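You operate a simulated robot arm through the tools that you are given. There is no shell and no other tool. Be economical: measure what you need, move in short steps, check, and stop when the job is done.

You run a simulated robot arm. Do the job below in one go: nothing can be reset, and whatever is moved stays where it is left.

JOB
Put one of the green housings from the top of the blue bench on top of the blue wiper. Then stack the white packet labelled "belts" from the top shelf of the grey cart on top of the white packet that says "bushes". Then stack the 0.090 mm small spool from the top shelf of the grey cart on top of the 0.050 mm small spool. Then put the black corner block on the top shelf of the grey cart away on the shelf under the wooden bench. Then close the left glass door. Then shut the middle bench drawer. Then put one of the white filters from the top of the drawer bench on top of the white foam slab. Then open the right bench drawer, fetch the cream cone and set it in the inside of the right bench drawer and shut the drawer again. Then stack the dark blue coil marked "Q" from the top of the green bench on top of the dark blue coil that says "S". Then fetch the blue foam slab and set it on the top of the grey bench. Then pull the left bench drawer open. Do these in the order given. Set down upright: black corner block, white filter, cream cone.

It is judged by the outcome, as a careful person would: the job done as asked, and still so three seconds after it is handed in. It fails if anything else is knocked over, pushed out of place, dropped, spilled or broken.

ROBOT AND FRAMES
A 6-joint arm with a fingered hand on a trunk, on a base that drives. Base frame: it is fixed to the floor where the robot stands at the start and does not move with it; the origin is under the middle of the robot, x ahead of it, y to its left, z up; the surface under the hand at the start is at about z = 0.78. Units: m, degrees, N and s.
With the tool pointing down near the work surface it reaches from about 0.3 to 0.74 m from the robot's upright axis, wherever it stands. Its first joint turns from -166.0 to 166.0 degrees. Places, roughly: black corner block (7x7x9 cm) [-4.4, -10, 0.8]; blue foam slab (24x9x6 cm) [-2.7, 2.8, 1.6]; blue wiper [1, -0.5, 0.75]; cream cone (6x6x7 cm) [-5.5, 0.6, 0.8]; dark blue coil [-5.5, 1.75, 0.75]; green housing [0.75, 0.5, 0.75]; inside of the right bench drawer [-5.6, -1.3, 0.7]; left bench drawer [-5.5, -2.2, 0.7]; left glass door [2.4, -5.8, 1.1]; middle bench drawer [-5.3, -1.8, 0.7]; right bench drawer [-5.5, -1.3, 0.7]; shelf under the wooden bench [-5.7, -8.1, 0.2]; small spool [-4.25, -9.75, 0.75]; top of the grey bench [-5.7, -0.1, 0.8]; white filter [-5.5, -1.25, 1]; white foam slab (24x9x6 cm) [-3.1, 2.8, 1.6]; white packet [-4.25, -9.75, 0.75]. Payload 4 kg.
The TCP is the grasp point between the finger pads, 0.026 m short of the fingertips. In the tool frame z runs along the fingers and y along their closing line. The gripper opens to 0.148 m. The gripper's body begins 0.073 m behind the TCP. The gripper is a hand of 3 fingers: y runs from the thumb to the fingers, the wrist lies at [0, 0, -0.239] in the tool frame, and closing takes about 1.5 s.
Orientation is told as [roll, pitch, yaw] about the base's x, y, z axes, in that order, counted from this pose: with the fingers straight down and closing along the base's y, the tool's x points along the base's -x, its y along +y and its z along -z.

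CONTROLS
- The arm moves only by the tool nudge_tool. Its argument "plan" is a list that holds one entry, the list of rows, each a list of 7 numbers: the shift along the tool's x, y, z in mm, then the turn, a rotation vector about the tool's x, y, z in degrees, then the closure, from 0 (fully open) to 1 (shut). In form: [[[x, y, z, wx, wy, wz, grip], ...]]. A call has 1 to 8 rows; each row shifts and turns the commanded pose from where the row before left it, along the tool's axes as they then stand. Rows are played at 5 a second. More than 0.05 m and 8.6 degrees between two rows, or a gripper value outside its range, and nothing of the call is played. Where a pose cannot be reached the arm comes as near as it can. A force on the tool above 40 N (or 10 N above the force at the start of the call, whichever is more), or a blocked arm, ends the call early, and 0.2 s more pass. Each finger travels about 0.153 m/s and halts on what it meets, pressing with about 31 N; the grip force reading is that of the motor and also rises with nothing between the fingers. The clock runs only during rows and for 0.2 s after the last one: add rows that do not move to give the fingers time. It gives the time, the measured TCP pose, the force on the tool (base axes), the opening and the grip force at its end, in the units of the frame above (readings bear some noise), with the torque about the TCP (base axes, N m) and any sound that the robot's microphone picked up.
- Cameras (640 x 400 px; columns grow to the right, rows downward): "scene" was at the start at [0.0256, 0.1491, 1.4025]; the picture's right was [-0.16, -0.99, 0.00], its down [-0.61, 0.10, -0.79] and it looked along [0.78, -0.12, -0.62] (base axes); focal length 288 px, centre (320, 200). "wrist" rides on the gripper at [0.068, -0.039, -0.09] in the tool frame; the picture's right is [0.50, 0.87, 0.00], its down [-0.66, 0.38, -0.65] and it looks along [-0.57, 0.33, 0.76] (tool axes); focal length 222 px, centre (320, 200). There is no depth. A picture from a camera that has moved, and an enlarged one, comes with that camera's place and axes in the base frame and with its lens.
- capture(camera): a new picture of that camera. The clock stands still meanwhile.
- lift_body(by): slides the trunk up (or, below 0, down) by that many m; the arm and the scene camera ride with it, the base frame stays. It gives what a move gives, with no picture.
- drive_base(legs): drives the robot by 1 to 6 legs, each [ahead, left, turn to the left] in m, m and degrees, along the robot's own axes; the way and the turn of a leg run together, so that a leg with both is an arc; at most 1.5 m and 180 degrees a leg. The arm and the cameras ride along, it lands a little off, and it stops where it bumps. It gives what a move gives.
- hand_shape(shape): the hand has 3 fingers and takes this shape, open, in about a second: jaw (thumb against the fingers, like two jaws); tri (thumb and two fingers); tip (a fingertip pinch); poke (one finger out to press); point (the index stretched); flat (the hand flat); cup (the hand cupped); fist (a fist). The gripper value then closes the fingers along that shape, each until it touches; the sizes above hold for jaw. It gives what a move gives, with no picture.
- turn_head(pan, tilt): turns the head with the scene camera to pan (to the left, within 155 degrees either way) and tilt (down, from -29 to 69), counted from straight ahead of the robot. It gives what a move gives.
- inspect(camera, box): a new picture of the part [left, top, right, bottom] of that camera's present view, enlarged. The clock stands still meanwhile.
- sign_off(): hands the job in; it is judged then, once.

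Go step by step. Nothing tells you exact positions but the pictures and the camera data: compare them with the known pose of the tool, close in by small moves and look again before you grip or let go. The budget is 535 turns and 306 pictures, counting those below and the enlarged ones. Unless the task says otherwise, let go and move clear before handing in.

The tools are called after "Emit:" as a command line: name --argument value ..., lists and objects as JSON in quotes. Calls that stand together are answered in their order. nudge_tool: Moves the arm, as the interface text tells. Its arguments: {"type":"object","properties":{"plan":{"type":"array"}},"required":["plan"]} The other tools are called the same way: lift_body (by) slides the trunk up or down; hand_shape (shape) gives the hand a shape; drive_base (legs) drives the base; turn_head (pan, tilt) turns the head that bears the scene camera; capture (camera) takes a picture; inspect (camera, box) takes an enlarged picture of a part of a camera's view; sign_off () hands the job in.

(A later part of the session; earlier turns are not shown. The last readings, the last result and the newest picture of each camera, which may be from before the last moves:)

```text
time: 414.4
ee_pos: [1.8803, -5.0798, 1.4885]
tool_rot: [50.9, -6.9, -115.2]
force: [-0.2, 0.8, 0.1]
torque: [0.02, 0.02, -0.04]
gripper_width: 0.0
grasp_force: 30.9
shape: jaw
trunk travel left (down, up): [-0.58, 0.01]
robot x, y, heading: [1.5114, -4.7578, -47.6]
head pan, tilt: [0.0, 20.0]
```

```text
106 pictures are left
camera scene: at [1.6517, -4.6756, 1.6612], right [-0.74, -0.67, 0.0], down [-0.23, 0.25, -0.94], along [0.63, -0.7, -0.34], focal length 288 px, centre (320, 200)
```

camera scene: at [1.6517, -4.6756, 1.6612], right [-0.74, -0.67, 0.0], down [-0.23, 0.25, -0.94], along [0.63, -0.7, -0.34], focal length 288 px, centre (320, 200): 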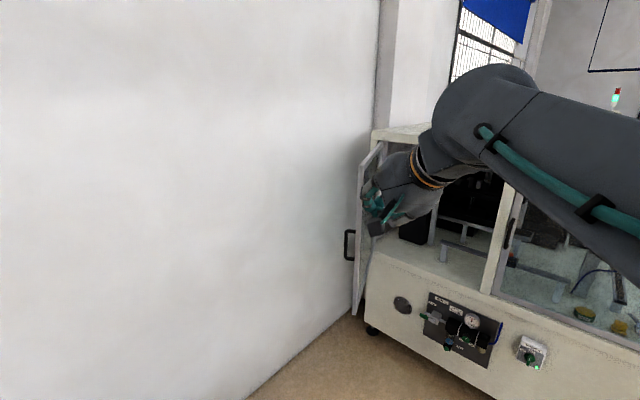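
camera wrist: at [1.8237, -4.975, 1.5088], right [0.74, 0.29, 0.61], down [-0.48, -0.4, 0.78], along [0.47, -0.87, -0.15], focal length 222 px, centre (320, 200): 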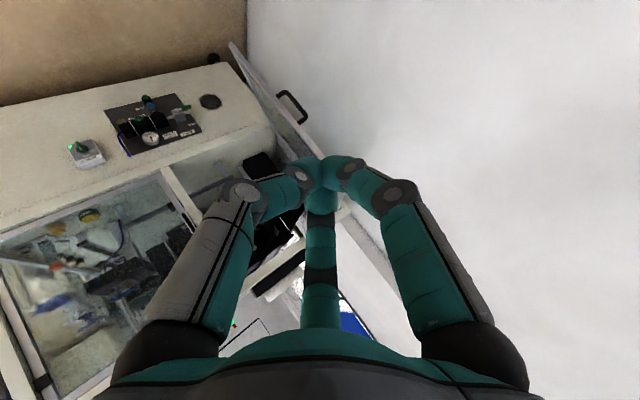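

The hand is now above door-top height. Drive diagonally so the fingers pass over the door's top corner.

Emit:
drive_base --legs '[[0.6, -0.03, 0]]'

Emit:
capture --camera "scene"

Emit:
capture --camera "wrist"

```text
time: 415.2
ee_pos: [1.8812, -5.0796, 1.4886]
tool_rot: [50.9, -6.9, -115.0]
force: [-0.2, 0.2, 0.0]
torque: [0.01, 0.01, -0.01]
gripper_width: 0.0
grasp_force: 31.3
shape: jaw
trunk travel left (down, up): [-0.58, 0.01]
robot x, y, heading: [1.5084, -4.7612, -47.6]
head pan, tilt: [0.0, 20.0]
stopped in leg 1: the robot was blocked; the commanded pose is now the measured one
```

```text
105 pictures are left
camera scene: at [1.6514, -4.6765, 1.6612], right [-0.74, -0.67, 0.0], down [-0.23, 0.25, -0.94], along [0.63, -0.69, -0.34], focal length 288 px, centre (320, 200)
```

scene: 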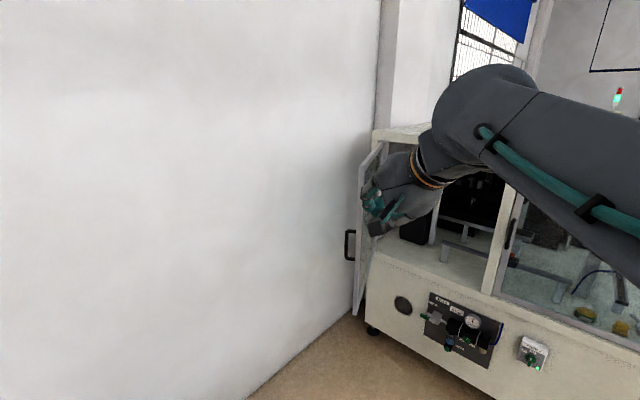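

```text
104 pictures are left
camera wrist: at [1.8243, -4.9755, 1.5086], right [0.74, 0.29, 0.61], down [-0.48, -0.4, 0.78], along [0.47, -0.87, -0.15], focal length 222 px, centre (320, 200)
```

wrist: 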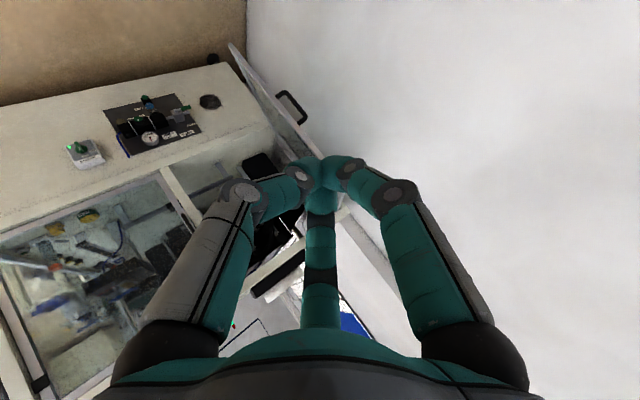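

Emit:
turn_head --pan 45 --tilt 60

Emit:
capture --camera "scene"

```text
time: 416.3
ee_pos: [1.8801, -5.0801, 1.489]
tool_rot: [51.0, -6.9, -115.0]
force: [0.6, 1.3, 0.1]
torque: [0.03, -0.01, -0.02]
gripper_width: 0.0
grasp_force: 30.9
shape: jaw
trunk travel left (down, up): [-0.58, 0.01]
robot x, y, heading: [1.5081, -4.7643, -47.7]
head pan, tilt: [45.0, 60.0]
```

```text
103 pictures are left
camera scene: at [1.6553, -4.6109, 1.6031], right [-0.05, -1.0, 0.0], down [-0.86, 0.04, -0.5], along [0.5, -0.02, -0.87], focal length 288 px, centre (320, 200)
```

scene: 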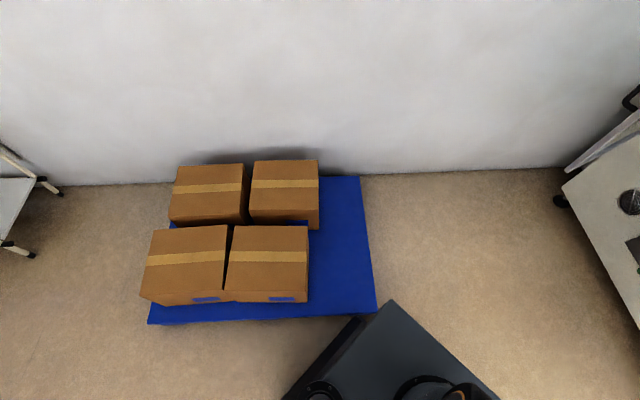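

Emit:
drive_base --legs '[[0.238, -0.258, 0], [0.3, 0.134, 0]]'

Emit:
turn_head --pan 10 --tilt 25

Emit:
capture --camera "scene"

Emit:
capture --camera "wrist"

```text
time: 420.4
ee_pos: [2.1527, -5.5669, 1.4881]
tool_rot: [51.0, -6.9, -115.0]
force: [-0.6, -0.5, 0.4]
torque: [0.01, 0.0, 0.01]
gripper_width: 0.0
grasp_force: 31.1
shape: jaw
trunk travel left (down, up): [-0.58, 0.01]
robot x, y, heading: [1.7825, -5.2495, -47.9]
head pan, tilt: [45.0, 60.0]
```

```text
time: 421.4
ee_pos: [2.1517, -5.5673, 1.4891]
tool_rot: [50.9, -6.9, -114.9]
force: [0.0, 0.5, 0.1]
torque: [0.01, 0.0, -0.01]
gripper_width: 0.0
grasp_force: 30.9
shape: jaw
trunk travel left (down, up): [-0.58, 0.01]
robot x, y, heading: [1.7826, -5.2464, -47.7]
head pan, tilt: [10.0, 25.0]
```

```text
102 pictures are left
camera scene: at [1.9335, -5.1513, 1.6531], right [-0.61, -0.79, 0.0], down [-0.34, 0.26, -0.91], along [0.72, -0.55, -0.42], focal length 288 px, centre (320, 200)
```

scene: 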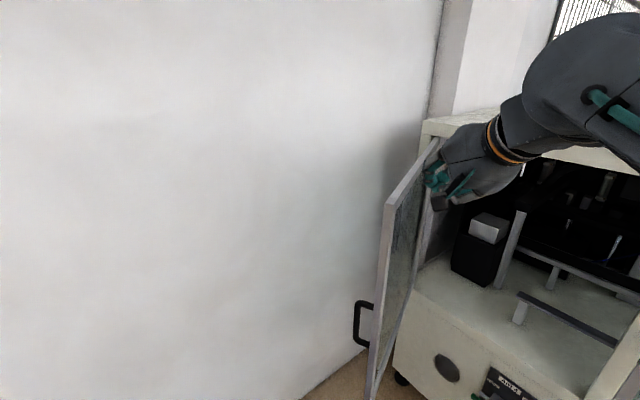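

```text
101 pictures are left
camera wrist: at [2.0957, -5.4631, 1.5086], right [0.74, 0.29, 0.61], down [-0.48, -0.4, 0.78], along [0.47, -0.87, -0.15], focal length 222 px, centre (320, 200)
```

wrist: 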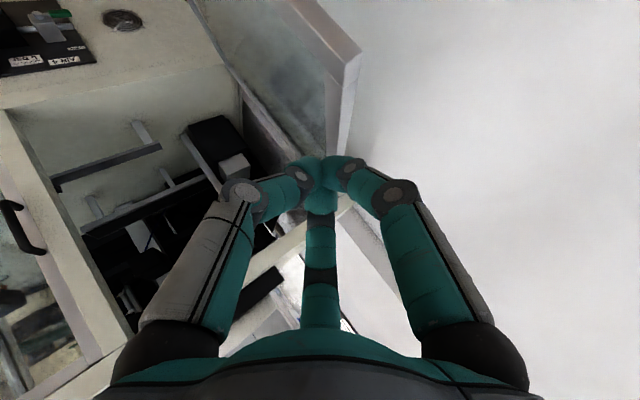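

Emit:
drive_base --legs '[[0.243, 0.098, 0]]'

Emit:
capture --camera "scene"

Emit:
capture --camera "wrist"

```text
time: 423.2
ee_pos: [2.3874, -5.6816, 1.4878]
tool_rot: [50.8, -6.9, -115.0]
force: [0.1, -0.7, -0.1]
torque: [0.01, 0.0, -0.03]
gripper_width: 0.0
grasp_force: 30.8
shape: jaw
trunk travel left (down, up): [-0.58, 0.01]
robot x, y, heading: [2.014, -5.362, -47.8]
head pan, tilt: [10.0, 25.0]
```

```text
100 pictures are left
camera scene: at [2.1689, -5.2653, 1.6531], right [-0.61, -0.79, 0.0], down [-0.33, 0.26, -0.91], along [0.72, -0.55, -0.42], focal length 288 px, centre (320, 200)
```

scene: 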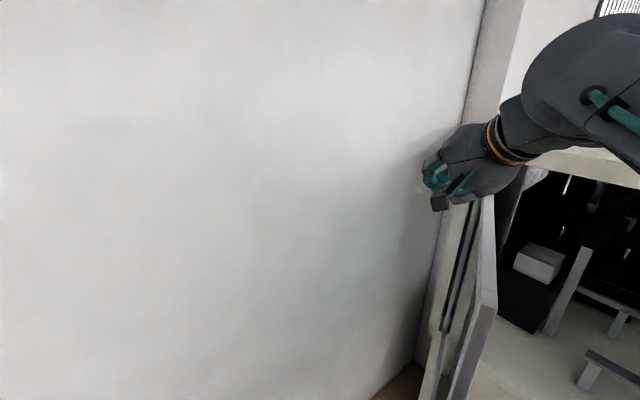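

```text
99 pictures are left
camera wrist: at [2.3311, -5.577, 1.5084], right [0.74, 0.29, 0.61], down [-0.48, -0.4, 0.78], along [0.47, -0.87, -0.15], focal length 222 px, centre (320, 200)
```

wrist: 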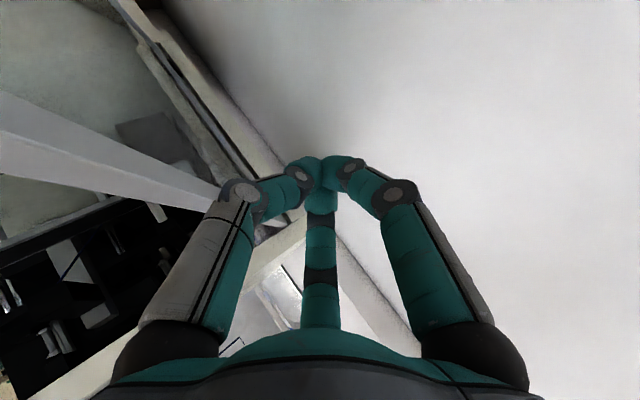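

The hand is beyond the door on its outer side. Lower 10 cm with the trunk to hook behind it.

Emit:
lift_body --by -0.11

Emit:
capture --camera "scene"

```text
time: 424.7
ee_pos: [2.3868, -5.6812, 1.3819]
tool_rot: [51.0, -7.0, -115.1]
force: [1.6, -4.1, 17.8]
torque: [0.32, 1.57, 0.24]
gripper_width: 0.0001
grasp_force: 30.8
shape: jaw
trunk travel left (down, up): [-0.47, 0.12]
robot x, y, heading: [2.0139, -5.3622, -47.5]
head pan, tilt: [10.0, 25.0]
```

```text
98 pictures are left
camera scene: at [2.1678, -5.2648, 1.5435], right [-0.61, -0.79, 0.0], down [-0.33, 0.26, -0.91], along [0.72, -0.55, -0.42], focal length 288 px, centre (320, 200)
```

scene: 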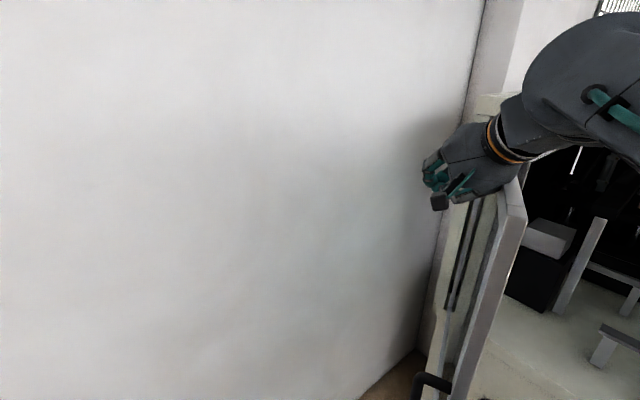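

Emit:
lift_body --by 0.02

Emit:
drive_base --legs '[[-0.04, -0.175, 0]]'

Emit:
capture --camera "scene"

```text
time: 425.3
ee_pos: [2.3878, -5.6804, 1.398]
tool_rot: [50.8, -6.9, -115.0]
force: [0.4, 0.1, 0.2]
torque: [-0.01, -0.03, 0.03]
gripper_width: 0.0
grasp_force: 31.0
shape: jaw
trunk travel left (down, up): [-0.49, 0.1]
robot x, y, heading: [2.0155, -5.3642, -47.6]
head pan, tilt: [10.0, 25.0]
```

```text
time: 426.8
ee_pos: [2.2295, -5.7693, 1.399]
tool_rot: [50.9, -7.0, -115.1]
force: [-0.3, 0.3, 0.1]
torque: [0.03, -0.02, 0.01]
gripper_width: 0.0
grasp_force: 30.6
shape: jaw
trunk travel left (down, up): [-0.49, 0.1]
robot x, y, heading: [1.8579, -5.4532, -47.8]
head pan, tilt: [10.0, 25.0]
```

```text
97 pictures are left
camera scene: at [2.0114, -5.3532, 1.5632], right [-0.61, -0.79, 0.0], down [-0.33, 0.26, -0.91], along [0.72, -0.56, -0.42], focal length 288 px, centre (320, 200)
```

scene: 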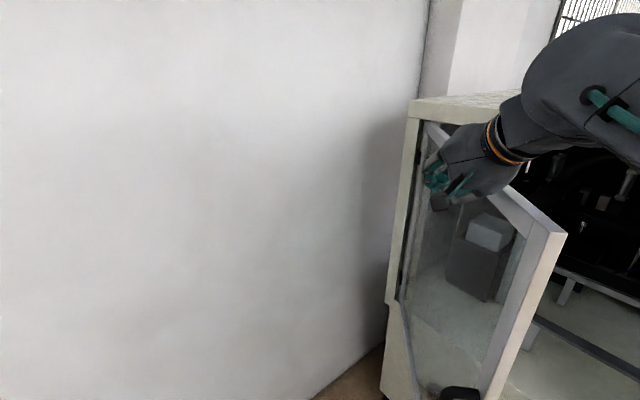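

The door follows. Continue.

Emit:
drive_base --legs '[[0.023, -0.183, 0]]'

Emit:
capture --camera "scene"

```text
time: 428.4
ee_pos: [2.1106, -5.9087, 1.3994]
tool_rot: [50.9, -6.8, -115.2]
force: [0.4, -0.2, 0.4]
torque: [0.0, 0.0, 0.02]
gripper_width: 0.0002
grasp_force: 30.9
shape: jaw
trunk travel left (down, up): [-0.49, 0.1]
robot x, y, heading: [1.7405, -5.5868, -47.9]
head pan, tilt: [10.0, 25.0]
```

```text
96 pictures are left
camera scene: at [1.8921, -5.4924, 1.5632], right [-0.61, -0.79, 0.0], down [-0.33, 0.26, -0.91], along [0.72, -0.56, -0.42], focal length 288 px, centre (320, 200)
```

scene: 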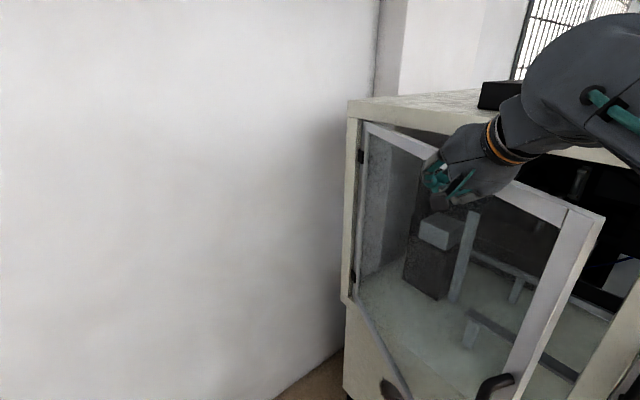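

Door nearly closed. Lift the hand off, back out, lower it and push the door shut from the front.

Emit:
lift_body --by 0.08

Emit:
drive_base --legs '[[-0.27, 0.2, 0]]'

Emit:
lift_body --by -0.3

Emit:
turn_head --pan -10 --tilt 25

Emit:
capture --camera "scene"

```text
time: 429.5
ee_pos: [2.109, -5.908, 1.4778]
tool_rot: [50.9, -7.0, -115.1]
force: [-0.3, 0.6, 0.4]
torque: [0.01, -0.02, -0.02]
gripper_width: 0.0001
grasp_force: 31.1
shape: jaw
trunk travel left (down, up): [-0.57, 0.02]
robot x, y, heading: [1.7418, -5.5922, -47.5]
head pan, tilt: [10.0, 25.0]
```

```text
time: 431.7
ee_pos: [2.0773, -5.5702, 1.4779]
tool_rot: [50.9, -6.8, -114.9]
force: [-0.2, 0.5, 0.0]
torque: [0.0, -0.01, 0.0]
gripper_width: 0.0
grasp_force: 31.0
shape: jaw
trunk travel left (down, up): [-0.57, 0.02]
robot x, y, heading: [1.7046, -5.2512, -47.7]
head pan, tilt: [10.0, 25.0]
```

```text
time: 434.7
ee_pos: [2.0777, -5.5704, 1.1778]
tool_rot: [50.9, -6.9, -115.0]
force: [0.9, -1.3, 0.8]
torque: [0.0, 0.0, -0.04]
gripper_width: 0.0
grasp_force: 31.1
shape: jaw
trunk travel left (down, up): [-0.27, 0.32]
robot x, y, heading: [1.7018, -5.2525, -47.8]
head pan, tilt: [10.0, 25.0]
```

```text
time: 435.6
ee_pos: [2.0772, -5.5698, 1.1787]
tool_rot: [50.9, -6.9, -115.0]
force: [0.5, -0.4, -0.2]
torque: [0.0, 0.01, 0.02]
gripper_width: 0.0
grasp_force: 31.4
shape: jaw
trunk travel left (down, up): [-0.27, 0.32]
robot x, y, heading: [1.7077, -5.255, -48.0]
head pan, tilt: [-10.0, 25.0]
```

```text
95 pictures are left
camera scene: at [1.8341, -5.1761, 1.3431], right [-0.84, -0.54, 0.0], down [-0.23, 0.36, -0.91], along [0.49, -0.77, -0.42], focal length 288 px, centre (320, 200)
```

scene: 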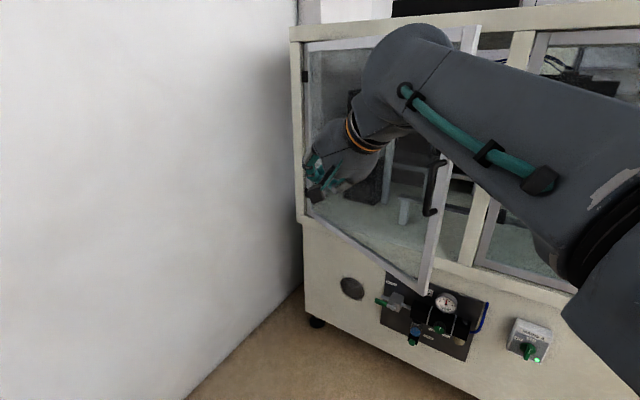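

Emit:
drive_base --legs '[[0.189, -0.238, 0]]'

Emit:
capture --camera "wrist"

```text
time: 437.6
ee_pos: [2.0278, -5.8683, 1.1787]
tool_rot: [50.8, -7.0, -114.9]
force: [-1.0, 0.4, 0.6]
torque: [0.06, 0.0, -0.03]
gripper_width: 0.0
grasp_force: 31.1
shape: jaw
trunk travel left (down, up): [-0.27, 0.32]
robot x, y, heading: [1.6566, -5.5488, -47.7]
head pan, tilt: [-10.0, 25.0]
```

```text
94 pictures are left
camera wrist: at [1.9715, -5.7639, 1.1986], right [0.74, 0.29, 0.61], down [-0.48, -0.4, 0.78], along [0.47, -0.87, -0.15], focal length 222 px, centre (320, 200)
```

wrist: 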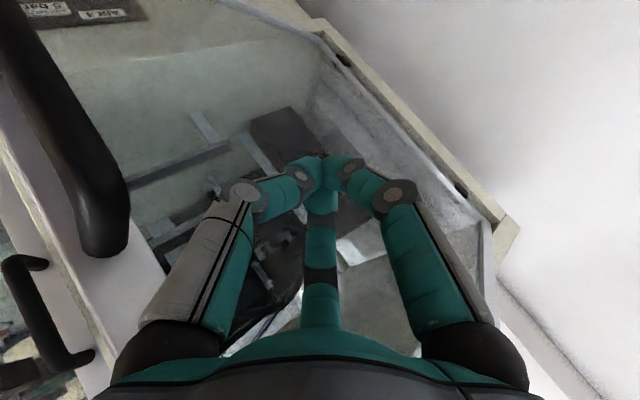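

Emit:
nudge_tool --plan '[[[-27, 5.6, 12, 0, 0, 0, 1], [-27, 5.6, 12, 0, 0, 0, 1], [-27, 5.6, 12, 0, 0, 0, 1], [-27, 5.6, 12, 0, 0, 0, 1], [-27, 5.6, 12, 0, 0, 0, 1], [-27, 5.6, 12, 0, 0, 0, 1]]]'

Emit:
capture --camera "scene"

```text
time: 439.0
ee_pos: [2.0289, -6.0487, 1.1782]
tool_rot: [50.9, -7.0, -114.8]
force: [0.3, 0.4, -1.0]
torque: [0.0, 0.01, -0.06]
gripper_width: 0.0
grasp_force: 30.6
shape: jaw
trunk travel left (down, up): [-0.27, 0.32]
robot x, y, heading: [1.6555, -5.5503, -47.7]
head pan, tilt: [-10.0, 25.0]
```

```text
93 pictures are left
camera scene: at [1.7849, -5.4739, 1.3431], right [-0.84, -0.54, 0.0], down [-0.23, 0.36, -0.91], along [0.49, -0.77, -0.42], focal length 288 px, centre (320, 200)
```

scene: 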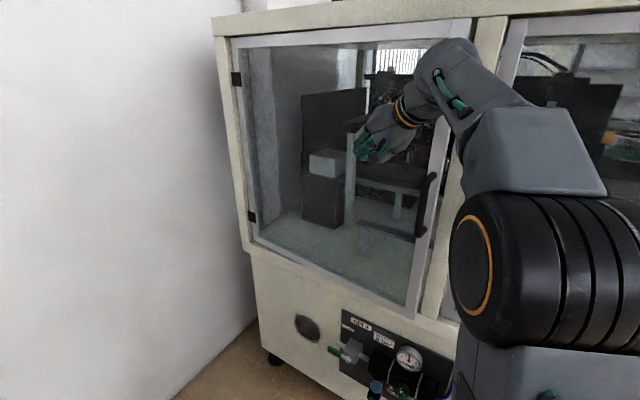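

Emit:
nudge_tool --plan '[[[-22, 4.5, 10, 0, 0, 0, 1], [-22, 4.5, 10, 0, 0, 0, 1], [-22, 4.5, 10, 0, 0, 0, 1], [-18, 3.7, 8, 0, 0, 0, 1]]]'

Emit:
capture --camera "scene"

```text
time: 439.9
ee_pos: [2.0293, -6.1154, 1.1804]
tool_rot: [50.8, -7.2, -114.3]
force: [-7.7, 26.3, -2.9]
torque: [-0.76, -0.29, -0.69]
gripper_width: 0.0
grasp_force: 30.9
shape: jaw
trunk travel left (down, up): [-0.27, 0.32]
robot x, y, heading: [1.6572, -5.5453, -47.5]
head pan, tilt: [-10.0, 25.0]
stopped in row 4: the force on the tool passed its limit at 48 N (the readings are from after the stop); the commanded pose is now the measured one
```

```text
92 pictures are left
camera scene: at [1.7839, -5.4702, 1.343], right [-0.84, -0.54, 0.0], down [-0.23, 0.35, -0.91], along [0.49, -0.77, -0.42], focal length 288 px, centre (320, 200)
```

scene: 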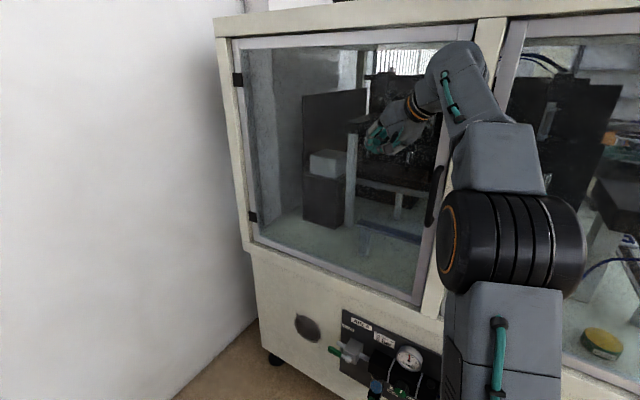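

Door is shut (firm stop). Retreat and check the machine's display.

Emit:
nudge_tool --plan '[[[27, -5.6, -12, 0, 0, 0, 1], [27, -5.6, -12, 0, 0, 0, 1], [27, -5.6, -12, 0, 0, 0, 1], [27, -5.6, -12, 0, 0, 0, 1], [27, -5.6, -12, 0, 0, 0, 1], [27, -5.6, -12, 0, 0, 0, 1]]]'

Emit:
drive_base --legs '[[-0.75, -0.1, 0]]'

Emit:
turn_head --pan 10 --tilt 10

Emit:
capture --camera "scene"

```text
time: 441.3
ee_pos: [2.0277, -5.938, 1.1777]
tool_rot: [50.6, -7.1, -114.5]
force: [-0.2, -0.4, 0.2]
torque: [0.01, 0.01, 0.04]
gripper_width: 0.0001
grasp_force: 31.2
shape: jaw
trunk travel left (down, up): [-0.27, 0.32]
robot x, y, heading: [1.656, -5.5471, -47.6]
head pan, tilt: [-10.0, 25.0]
```

```text
time: 445.4
ee_pos: [1.4455, -5.4526, 1.178]
tool_rot: [50.7, -7.0, -114.6]
force: [-0.3, 0.7, 0.5]
torque: [-0.03, 0.03, 0.01]
gripper_width: 0.0002
grasp_force: 30.5
shape: jaw
trunk travel left (down, up): [-0.27, 0.32]
robot x, y, heading: [1.0732, -5.0614, -47.6]
head pan, tilt: [-10.0, 25.0]
```

```text
time: 446.2
ee_pos: [1.4472, -5.4507, 1.1788]
tool_rot: [50.6, -7.0, -114.5]
force: [0.4, -0.9, -0.6]
torque: [0.0, -0.02, -0.04]
gripper_width: 0.0
grasp_force: 30.3
shape: jaw
trunk travel left (down, up): [-0.27, 0.32]
robot x, y, heading: [1.076, -5.0644, -47.6]
head pan, tilt: [10.0, 10.0]
```

```text
91 pictures are left
camera scene: at [1.2291, -4.9653, 1.3675], right [-0.61, -0.79, 0.0], down [-0.14, 0.11, -0.98], along [0.78, -0.6, -0.17], focal length 288 px, centre (320, 200)
```

scene: 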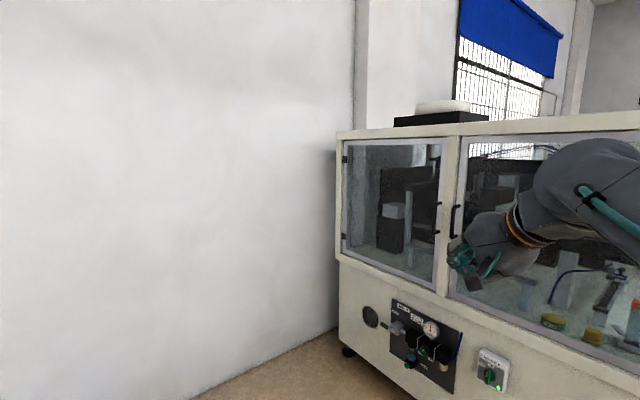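

The left door is closed flush. Now straighten the tool and head to the drawer bench in the north-west.

Emit:
nudge_tool --plan '[[[5, -31, 25, 0, 0, 0, 1], [5, -31, 25, 0, 0, 0, 1], [5, -31, 25, 0, 0, 0, 0.6], [5, -31, 25, 0, 0, 0, 0.3], [0, 0, 0, 7.86, 1.5, 0, 0.3], [0, 0, 0, 7.86, 1.5, 0, 0.3], [0, 0, 0, 7.86, 1.5, 0, 0.3], [0, 0, 0, 7.86, 1.5, 0, 0.3]]]'

Emit:
nudge_tool --plan '[[[0, 0, 0, 7.86, 1.5, 0, 0.3], [0, 0, 0, 7.86, 1.5, 0, 0.3], [0, 0, 0, 3, 0.6, 0, 0.3], [0, 0, 0, 0, 0, 0, 0.3]]]'

Emit:
drive_base --legs '[[0, 0, 137.6], [0, 1.45, 0], [1.4, 0.15, 0], [1.4, 0, 0], [1.4, 0, 0]]'

Emit:
turn_head --pan 60 --tilt 20

Emit:
capture --camera "scene"

```text
time: 448.0
ee_pos: [1.4454, -5.4516, 1.0172]
tool_rot: [19.0, -2.0, -111.1]
force: [-0.1, 0.3, -0.1]
torque: [0.01, -0.06, 0.02]
gripper_width: 0.1034
grasp_force: 0.1
shape: jaw
trunk travel left (down, up): [-0.27, 0.32]
robot x, y, heading: [1.0737, -5.0612, -47.3]
head pan, tilt: [10.0, 10.0]
```

```text
time: 449.0
ee_pos: [1.3709, -5.4777, 0.9496]
tool_rot: [0.5, 1.5, -110.2]
force: [-0.7, 0.5, -0.3]
torque: [0.0, -0.01, -0.04]
gripper_width: 0.1033
grasp_force: 0.1
shape: jaw
out of reach, approached as far as the arm can: row 1, 2, 3
trunk travel left (down, up): [-0.27, 0.32]
robot x, y, heading: [1.0746, -5.0631, -47.5]
head pan, tilt: [10.0, 10.0]
```

```text
time: 481.7
ee_pos: [-0.4617, -0.3395, 0.9489]
tool_rot: [0.6, 1.4, 26.9]
force: [0.6, -0.2, 0.7]
torque: [0.03, 0.0, 0.04]
gripper_width: 0.1033
grasp_force: 0.1
shape: jaw
trunk travel left (down, up): [-0.27, 0.32]
robot x, y, heading: [-0.5291, -0.8425, 89.4]
head pan, tilt: [10.0, 10.0]
```

```text
time: 482.9
ee_pos: [-0.4614, -0.3393, 0.9489]
tool_rot: [0.6, 1.5, 27.0]
force: [-0.5, -0.1, 0.7]
torque: [-0.02, 0.02, -0.02]
gripper_width: 0.1031
grasp_force: 0.1
shape: jaw
trunk travel left (down, up): [-0.27, 0.32]
robot x, y, heading: [-0.526, -0.8449, 89.5]
head pan, tilt: [60.0, 20.0]
```

```text
90 pictures are left
camera scene: at [-0.768, -0.8536, 1.3512], right [0.51, 0.86, 0.0], down [0.29, -0.17, -0.94], along [-0.81, 0.48, -0.34], focal length 288 px, centre (320, 200)
```

scene: 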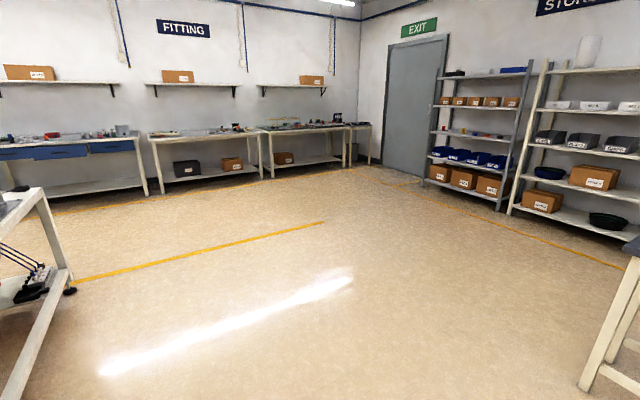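

Emit:
drive_base --legs '[[0.2, 0, 90], [1.4, 0, 0], [1.4, 0, 0], [0.9, 0.4, 0]]'

Emit:
turn_head --pan 30 --tilt 30

Emit:
capture --camera "scene"

```text
time: 505.0
ee_pos: [-4.8444, -1.0813, 0.9497]
tool_rot: [0.6, 1.5, 118.4]
force: [-0.5, 0.6, 0.8]
torque: [-0.01, -0.01, -0.01]
gripper_width: 0.1032
grasp_force: 0.0
shape: jaw
trunk travel left (down, up): [-0.27, 0.32]
robot x, y, heading: [-4.3402, -1.1381, -179.2]
head pan, tilt: [60.0, 20.0]
cut short: leg 1
```

```text
time: 505.9
ee_pos: [-4.8441, -1.0806, 0.9494]
tool_rot: [0.6, 1.4, 118.3]
force: [-0.6, -0.4, 0.2]
torque: [0.0, -0.04, -0.02]
gripper_width: 0.1032
grasp_force: 0.1
shape: jaw
trunk travel left (down, up): [-0.27, 0.32]
robot x, y, heading: [-4.3368, -1.1358, -179.4]
head pan, tilt: [30.0, 30.0]
```

```text
89 pictures are left
camera scene: at [-4.353, -1.3404, 1.3352], right [-0.51, 0.86, 0.0], down [0.43, 0.26, -0.87], along [-0.74, -0.44, -0.5], focal length 288 px, centre (320, 200)
```

scene: 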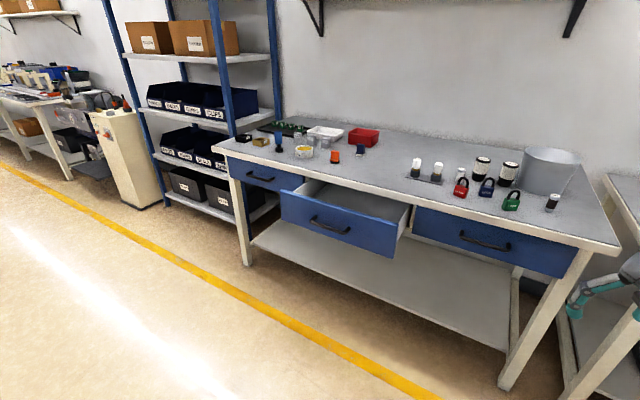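

The middle drawer stands open with its front at about [-5.17, -1.75, 0.70]. I'll line up in front of it and push with the closed, tilted hand.

Emit:
drive_base --legs '[[0.1, 0.62, -0.6]]'

Emit:
nudge_tool --plan '[[[0, 0, 0, -7.04, -3.8, 0, 0.8], [0, 0, 0, -7.04, -3.8, 0, 1], [0, 0, 0, -7.04, -3.8, 0, 1], [0, 0, 0, -7.04, -3.8, 0, 1], [0, 0, 0, 0, 0, 0, 1]]]'

Emit:
turn_head --pan 5 --tilt 40

Emit:
capture --camera "scene"

Emit:
capture --camera "wrist"

```text
time: 509.4
ee_pos: [-4.9374, -1.6959, 0.9485]
tool_rot: [0.6, 1.5, 117.9]
force: [0.1, -0.1, 0.8]
torque: [-0.04, -0.03, 0.01]
gripper_width: 0.1033
grasp_force: 0.0
shape: jaw
trunk travel left (down, up): [-0.27, 0.32]
robot x, y, heading: [-4.4311, -1.7566, -179.3]
head pan, tilt: [30.0, 30.0]
```

```text
time: 510.6
ee_pos: [-4.9369, -1.6965, 0.9495]
tool_rot: [29.3, -13.2, 113.9]
force: [0.1, -0.4, -0.3]
torque: [0.0, 0.0, -0.02]
gripper_width: 0.0
grasp_force: 30.8
shape: jaw
trunk travel left (down, up): [-0.27, 0.32]
robot x, y, heading: [-4.4327, -1.755, -179.7]
head pan, tilt: [30.0, 30.0]
```

```text
time: 511.5
ee_pos: [-4.9372, -1.6953, 0.9501]
tool_rot: [29.2, -13.0, 113.9]
force: [-0.5, -0.6, -0.5]
torque: [-0.01, 0.01, -0.03]
gripper_width: 0.0
grasp_force: 30.5
shape: jaw
trunk travel left (down, up): [-0.27, 0.32]
robot x, y, heading: [-4.4286, -1.7604, -179.8]
head pan, tilt: [5.0, 40.0]
```

```text
88 pictures are left
camera scene: at [-4.4544, -1.922, 1.3198], right [-0.09, 1.0, 0.0], down [0.64, 0.06, -0.77], along [-0.76, -0.07, -0.64], focal length 288 px, centre (320, 200)
```

scene: 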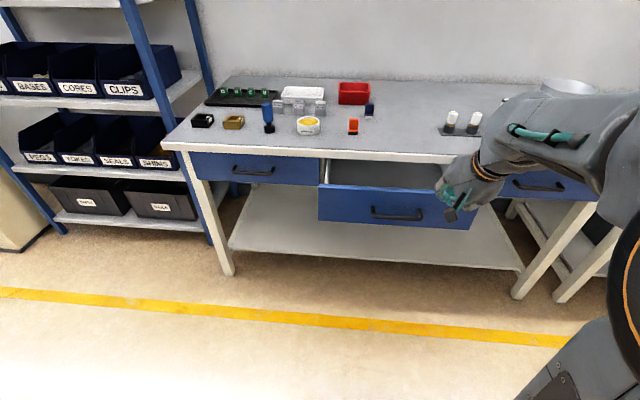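

```text
87 pictures are left
camera wrist: at [-4.8333, -1.7362, 0.994], right [-0.45, -0.84, 0.3], down [-0.2, 0.42, 0.88], along [-0.87, 0.34, -0.36], focal length 222 px, centre (320, 200)
```

wrist: 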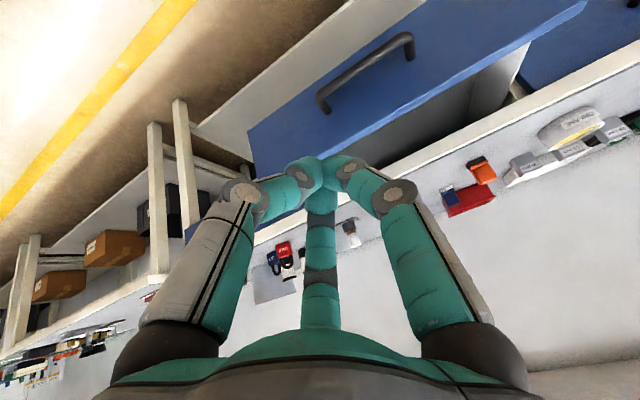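

Emit:
nudge_tool --plan '[[[18.5, -13.3, 32.8, 0, 0, 0, 1], [18.5, -13.3, 32.8, 0, 0, 0, 1], [18.5, -13.3, 32.8, 0, 0, 0, 1], [18.5, -13.3, 32.8, 0, 0, 0, 1], [18.5, -13.3, 32.8, 0, 0, 0, 1], [0, 0, 0, 0, 0, 0, 1]]]'

Emit:
capture --camera "scene"

```text
time: 512.9
ee_pos: [-4.9373, -1.7498, 0.7693]
tool_rot: [29.6, -12.7, 113.9]
force: [-1.5, 0.6, -0.1]
torque: [0.02, 0.03, 0.03]
gripper_width: 0.0
grasp_force: 31.4
shape: jaw
out of reach, approached as far as the arm can: row 5
trunk travel left (down, up): [-0.27, 0.32]
robot x, y, heading: [-4.4313, -1.7521, -179.6]
head pan, tilt: [5.0, 40.0]
```

```text
86 pictures are left
camera scene: at [-4.4544, -1.922, 1.3198], right [-0.09, 1.0, 0.0], down [0.64, 0.06, -0.77], along [-0.76, -0.07, -0.64], focal length 288 px, centre (320, 200)
```

scene: 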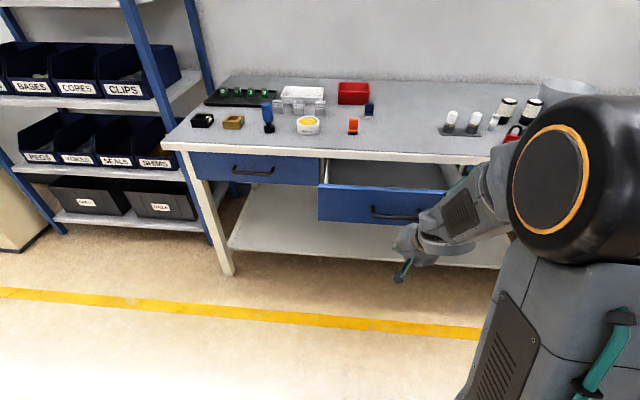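

Emit:
lift_body --by -0.025

Emit:
drive_base --legs '[[0.27, 0, 0]]'

Emit:
capture --camera "scene"

```text
time: 513.6
ee_pos: [-4.9372, -1.7506, 0.7453]
tool_rot: [29.6, -12.8, 114.0]
force: [-0.2, 0.3, 0.4]
torque: [0.03, 0.03, -0.01]
gripper_width: 0.0002
grasp_force: 31.1
shape: jaw
trunk travel left (down, up): [-0.245, 0.345]
robot x, y, heading: [-4.4331, -1.7564, -179.8]
head pan, tilt: [5.0, 40.0]
```

```text
time: 515.5
ee_pos: [-5.2064, -1.7504, 0.7438]
tool_rot: [29.6, -12.8, 114.0]
force: [0.2, -0.3, -0.1]
torque: [0.0, -0.01, -0.01]
gripper_width: 0.0
grasp_force: 31.3
shape: jaw
trunk travel left (down, up): [-0.245, 0.345]
robot x, y, heading: [-4.6977, -1.7594, -179.9]
head pan, tilt: [5.0, 40.0]
```

```text
85 pictures are left
camera scene: at [-4.723, -1.9233, 1.2948], right [-0.09, 1.0, 0.0], down [0.64, 0.06, -0.77], along [-0.76, -0.07, -0.64], focal length 288 px, centre (320, 200)
```

scene: 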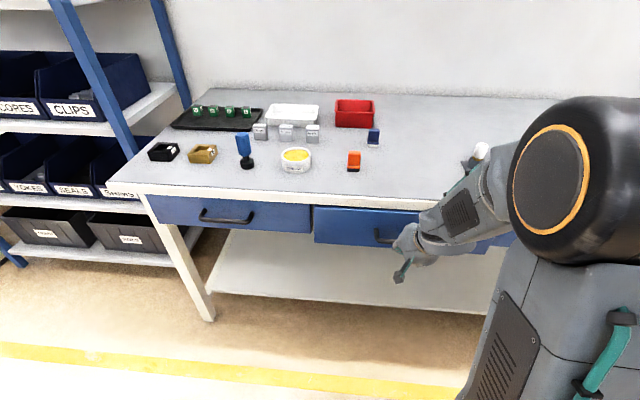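

Emit:
drive_base --legs '[[0.06, 0, 0]]'

Emit:
inspect --camera "scene" --box '[200, 170, 520, 320]'

```text
time: 516.5
ee_pos: [-5.2487, -1.7519, 0.7434]
tool_rot: [29.3, -12.5, 114.2]
force: [17.2, 2.1, 6.8]
torque: [0.13, 0.02, -0.15]
gripper_width: 0.0
grasp_force: 31.2
shape: jaw
trunk travel left (down, up): [-0.245, 0.345]
robot x, y, heading: [-4.7487, -1.7573, -179.9]
head pan, tilt: [5.0, 40.0]
stopped in leg 1: the force on the tool passed its limit at 56 N (the readings are from after the stop); the commanded pose is now the measured one
```

```text
2.00 times, centred on (360, 245) of scene
camera zoom: at [-4.7686, -1.9235, 1.2949], right [-0.09, 1.0, 0.0], down [0.64, 0.06, -0.77], along [-0.76, -0.07, -0.64], focal length 576 px, centre (240, 110)
```

zoom: 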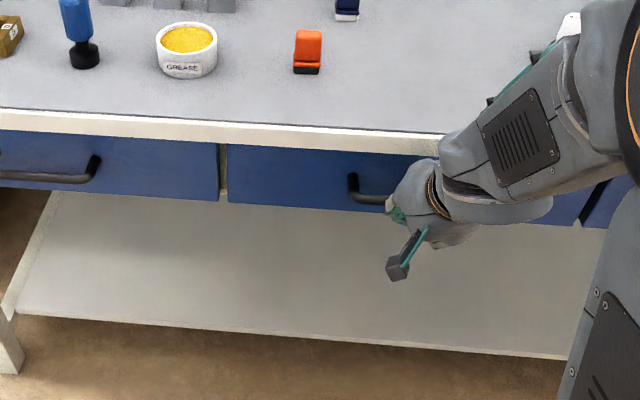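

Emit:
drive_base --legs '[[-0.3, 0, 0]]'

Emit:
turn_head --pan 35 --tilt 30

Emit:
capture --camera "scene"

```text
time: 518.6
ee_pos: [-4.9505, -1.749, 0.7428]
tool_rot: [29.3, -12.4, 114.2]
force: [0.3, 1.1, 0.2]
torque: [0.01, -0.01, -0.01]
gripper_width: 0.0
grasp_force: 30.8
shape: jaw
trunk travel left (down, up): [-0.245, 0.345]
robot x, y, heading: [-4.4478, -1.7534, -180.0]
head pan, tilt: [5.0, 40.0]
```

```text
time: 519.5
ee_pos: [-4.9491, -1.7496, 0.7424]
tool_rot: [29.2, -12.4, 114.1]
force: [-0.4, 1.0, -0.1]
torque: [-0.01, -0.01, -0.01]
gripper_width: 0.0
grasp_force: 30.8
shape: jaw
trunk travel left (down, up): [-0.245, 0.345]
robot x, y, heading: [-4.4466, -1.7561, -179.5]
head pan, tilt: [35.0, 30.0]
```

```text
83 pictures are left
camera scene: at [-4.459, -1.9667, 1.3101], right [-0.58, 0.82, 0.0], down [0.41, 0.29, -0.87], along [-0.71, -0.5, -0.5], focal length 288 px, centre (320, 200)
```

scene: 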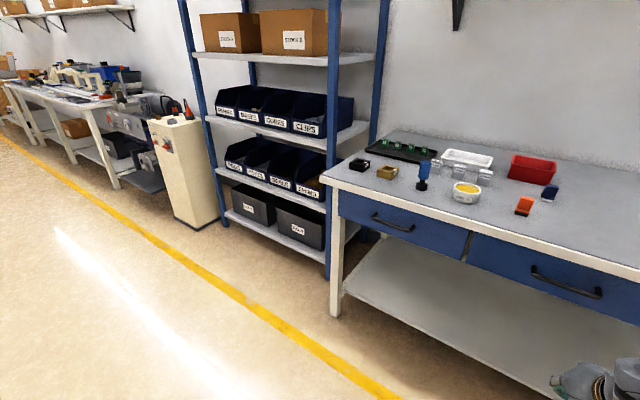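

Middle drawer is shut. Now look at the filters on the bench top.

Emit:
drive_base --legs '[[0, -0.35, 0]]'

Emit:
turn_head --pan -5 --tilt 35

Emit:
capture --camera "scene"

```text
time: 521.8
ee_pos: [-4.9504, -1.4009, 0.7422]
tool_rot: [29.4, -12.5, 113.9]
force: [0.5, -0.7, -0.1]
torque: [-0.02, 0.01, -0.03]
gripper_width: 0.0
grasp_force: 31.2
shape: jaw
trunk travel left (down, up): [-0.245, 0.345]
robot x, y, heading: [-4.4457, -1.4086, -179.9]
head pan, tilt: [35.0, 30.0]
```

```text
time: 522.9
ee_pos: [-4.9508, -1.4005, 0.7427]
tool_rot: [29.3, -12.4, 113.9]
force: [-0.7, 0.1, -0.9]
torque: [0.03, 0.0, 0.03]
gripper_width: 0.0001
grasp_force: 30.7
shape: jaw
trunk travel left (down, up): [-0.245, 0.345]
robot x, y, heading: [-4.4476, -1.4101, -179.9]
head pan, tilt: [-5.0, 35.0]
```

```text
82 pictures are left
camera scene: at [-4.4741, -1.5591, 1.3024], right [0.09, 1.0, 0.0], down [0.57, -0.05, -0.82], along [-0.82, 0.07, -0.57], focal length 288 px, centre (320, 200)
```

scene: 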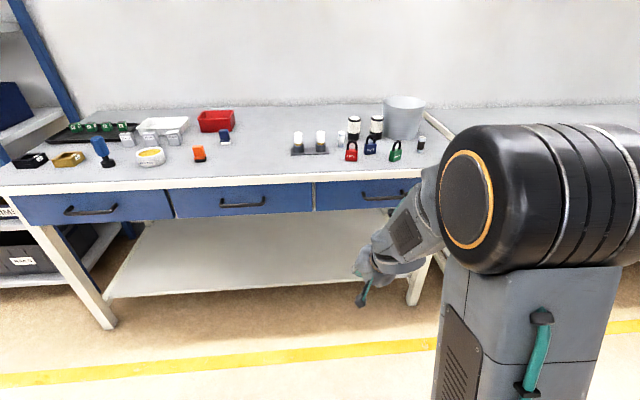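

Emit:
inspect --camera "scene" --box '[280, 90, 440, 190]'

```text
4.00 times, centred on (360, 140) of scene
camera zoom: at [-4.4741, -1.5591, 1.3024], right [0.09, 1.0, 0.0], down [0.57, -0.05, -0.82], along [-0.82, 0.07, -0.57], focal length 1153 px, centre (160, 440)
```

zoom: 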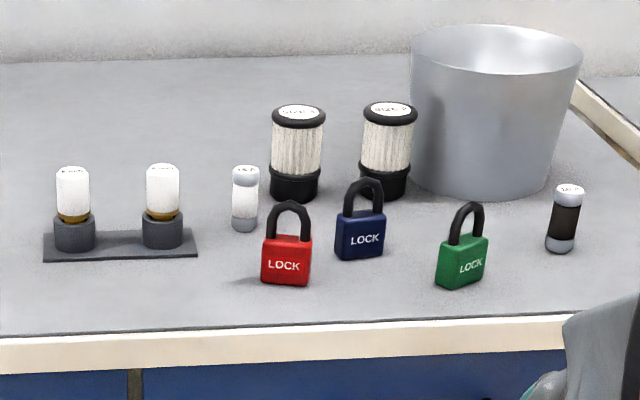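

The white pleated cartridges with black caps are the filters (left one ≈[-5.607, -1.318], Ø56 mm, 92 mm tall, bench top ≈0.82). I'll pick the left one from above, set it down in a clear spot, then re-grip it from the front for the high shelf.

Emit:
lift_body --by 0.25

Emit:
nudge_tool --plan '[[[0, 0, 0, 7.04, 3.8, 0, 0.6], [0, 0, 0, 7.04, 3.8, 0, 0.3], [0, 0, 0, 7.04, 3.8, 0, 0.3], [0, 0, 0, 7.04, 3.8, 0, 0.3], [0, 0, -30, 0, 0, 0, 0.3], [0, 0, -30, 0, 0, 0, 0.3]]]'

Emit:
drive_base --legs '[[0.4, -0.08, 0]]'

Emit:
capture --camera "scene"

Emit:
capture --camera "wrist"

```text
time: 525.4
ee_pos: [-4.9493, -1.4002, 0.9938]
tool_rot: [29.3, -12.5, 114.0]
force: [0.6, -1.2, -0.7]
torque: [0.01, 0.01, 0.01]
gripper_width: 0.0
grasp_force: 31.6
shape: jaw
trunk travel left (down, up): [-0.495, 0.095]
robot x, y, heading: [-4.4483, -1.4094, -179.7]
head pan, tilt: [-5.0, 35.0]
```

```text
time: 526.8
ee_pos: [-4.9476, -1.4047, 1.0538]
tool_rot: [6.7, 0.8, 118.9]
force: [0.0, -0.9, -0.4]
torque: [-0.04, -0.02, 0.01]
gripper_width: 0.1033
grasp_force: 0.0
shape: jaw
out of reach, approached as far as the arm can: row 1
trunk travel left (down, up): [-0.495, 0.095]
robot x, y, heading: [-4.4509, -1.4052, -179.7]
head pan, tilt: [-5.0, 35.0]
```

```text
time: 529.4
ee_pos: [-5.349, -1.3246, 1.0536]
tool_rot: [6.7, 0.9, 118.9]
force: [-0.4, 0.2, 0.3]
torque: [-0.05, 0.01, 0.0]
gripper_width: 0.1029
grasp_force: 0.0
shape: jaw
trunk travel left (down, up): [-0.495, 0.095]
robot x, y, heading: [-4.8476, -1.3265, 180.0]
head pan, tilt: [-5.0, 35.0]
```

```text
80 pictures are left
camera scene: at [-4.8745, -1.4789, 1.5524], right [0.09, 1.0, 0.0], down [0.57, -0.05, -0.82], along [-0.82, 0.07, -0.57], focal length 288 px, centre (320, 200)
```

scene: 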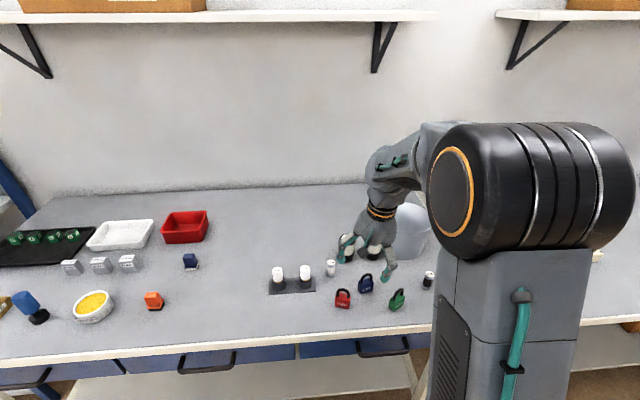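

```text
79 pictures are left
camera wrist: at [-5.2736, -1.3583, 1.142], right [-0.51, -0.85, 0.11], down [-0.58, 0.44, 0.68], along [-0.63, 0.29, -0.72], focal length 222 px, centre (320, 200)
```

wrist: 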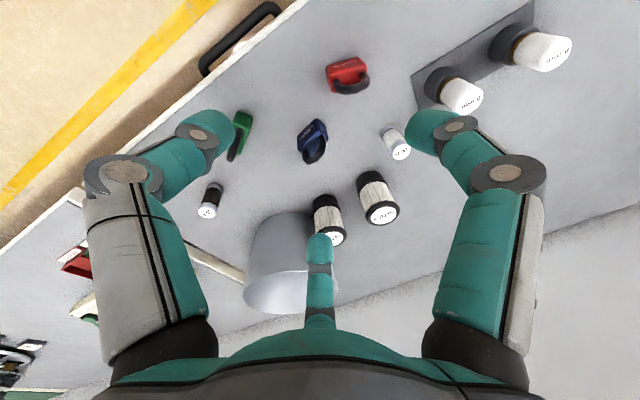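

Emit:
nudge_tool --plan '[[[0, 0, 0, 7, -0.5, 0, 0.2], [-16.8, 34.4, 4, 0, 0, 0, 0.2], [-16.8, 34.4, 4, 0, 0, 0, 0.2], [-16.8, 34.4, 4, 0, 0, 0, 0.2], [-16.8, 34.4, 14, 0, 0, 0, 0.2], [-16.8, 34.4, 34, 0, 0, 0, 0.2], [0, 0, 0, 0, 0, 0, 0.2]]]'

Emit:
capture --camera "wrist"

Emit:
inspect --camera "scene" --box '[300, 190, 440, 310]'

```text
refused: row 6 steps farther than a row can; nothing moved
```

```text
78 pictures are left
camera wrist: at [-5.2736, -1.3583, 1.142], right [-0.51, -0.85, 0.11], down [-0.58, 0.44, 0.68], along [-0.63, 0.29, -0.72], focal length 222 px, centre (320, 200)
```

wrist: 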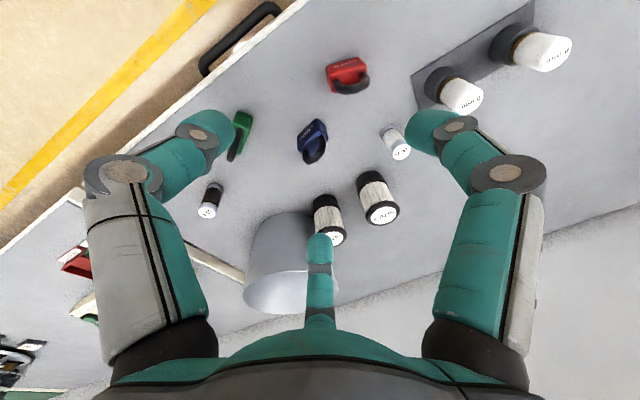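

```text
3.33 times, centred on (370, 250) of scene
camera zoom: at [-4.8745, -1.4789, 1.5524], right [0.09, 1.0, 0.0], down [0.57, -0.05, -0.82], along [-0.82, 0.07, -0.57], focal length 961 px, centre (153, 33)
```

zoom: 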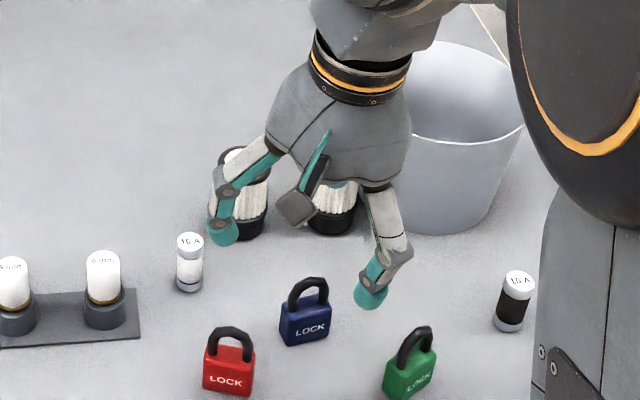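

Emit:
nudge_tool --plan '[[[0, 0, 0, 7, -0.5, 0, 0.2], [-16.8, 34.4, 4, 0, 0, 0, 0.2], [-16.8, 34.4, 4, 0, 0, 0, 0.2], [-16.8, 34.4, 4, 0, 0, 0, 0.2], [-16.8, 34.4, 14, 0, 0, 0, 0.2], [-16.8, 34.4, 24, 0, 0, 0, 0.2], [0, 0, 10, 0, 0, 0, 0.2], [0, 0, 0, 0, 0, 0, 0.2]]]'

Emit:
capture --camera "wrist"

```text
time: 531.2
ee_pos: [-5.5227, -1.3137, 0.9767]
tool_rot: [-0.3, 0.4, 118.9]
force: [-0.5, -0.3, -0.3]
torque: [0.0, -0.01, 0.0]
gripper_width: 0.1179
grasp_force: 0.1
shape: jaw
out of reach, approached as far as the arm can: row 4, 5, 6
trunk travel left (down, up): [-0.495, 0.095]
robot x, y, heading: [-4.847, -1.327, 180.2]
head pan, tilt: [-5.0, 35.0]
```

```text
76 pictures are left
camera wrist: at [-5.4566, -1.3525, 1.0696], right [-0.52, -0.86, 0.0], down [-0.65, 0.39, 0.65], along [-0.55, 0.33, -0.76], focal length 222 px, centre (320, 200)
```

wrist: 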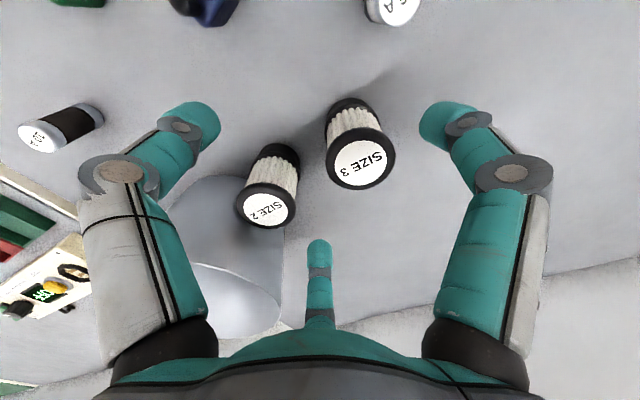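

Emit:
drive_base --legs '[[0.04, 0, 0]]'

Emit:
nudge_tool --plan '[[[14, -4, 0, 0, 0, 0, 0.2], [14, -4, 0, 0, 0, 0, 0.2], [0, 0, 0, 0, 0, 0, 0.2]]]'

Emit:
capture --camera "wrist"

```text
time: 532.0
ee_pos: [-5.5624, -1.3127, 0.9765]
tool_rot: [-0.3, 0.5, 119.0]
force: [0.5, -0.6, -0.1]
torque: [-0.02, 0.01, -0.01]
gripper_width: 0.1182
grasp_force: 0.0
shape: jaw
trunk travel left (down, up): [-0.495, 0.095]
robot x, y, heading: [-4.8849, -1.3274, 180.4]
head pan, tilt: [-5.0, 35.0]
```

```text
time: 532.8
ee_pos: [-5.5407, -1.3323, 0.976]
tool_rot: [-0.3, 0.5, 119.1]
force: [0.4, -0.2, 0.8]
torque: [0.0, -0.01, 0.01]
gripper_width: 0.1179
grasp_force: 0.1
shape: jaw
trunk travel left (down, up): [-0.495, 0.095]
robot x, y, heading: [-4.8893, -1.3228, 179.9]
head pan, tilt: [-5.0, 35.0]
```

```text
75 pictures are left
camera wrist: at [-5.4753, -1.3722, 1.0695], right [-0.52, -0.86, 0.0], down [-0.65, 0.39, 0.65], along [-0.56, 0.33, -0.76], focal length 222 px, centre (320, 200)
```

wrist: 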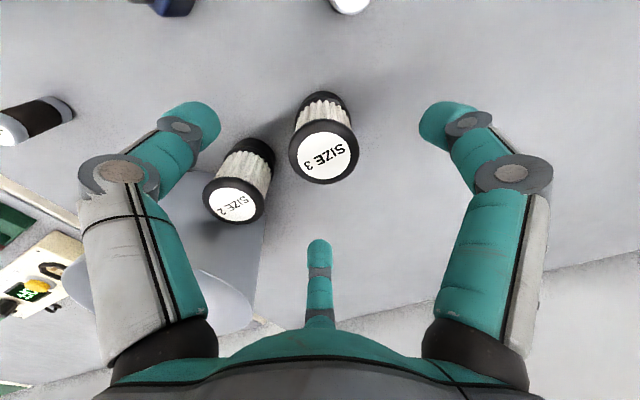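

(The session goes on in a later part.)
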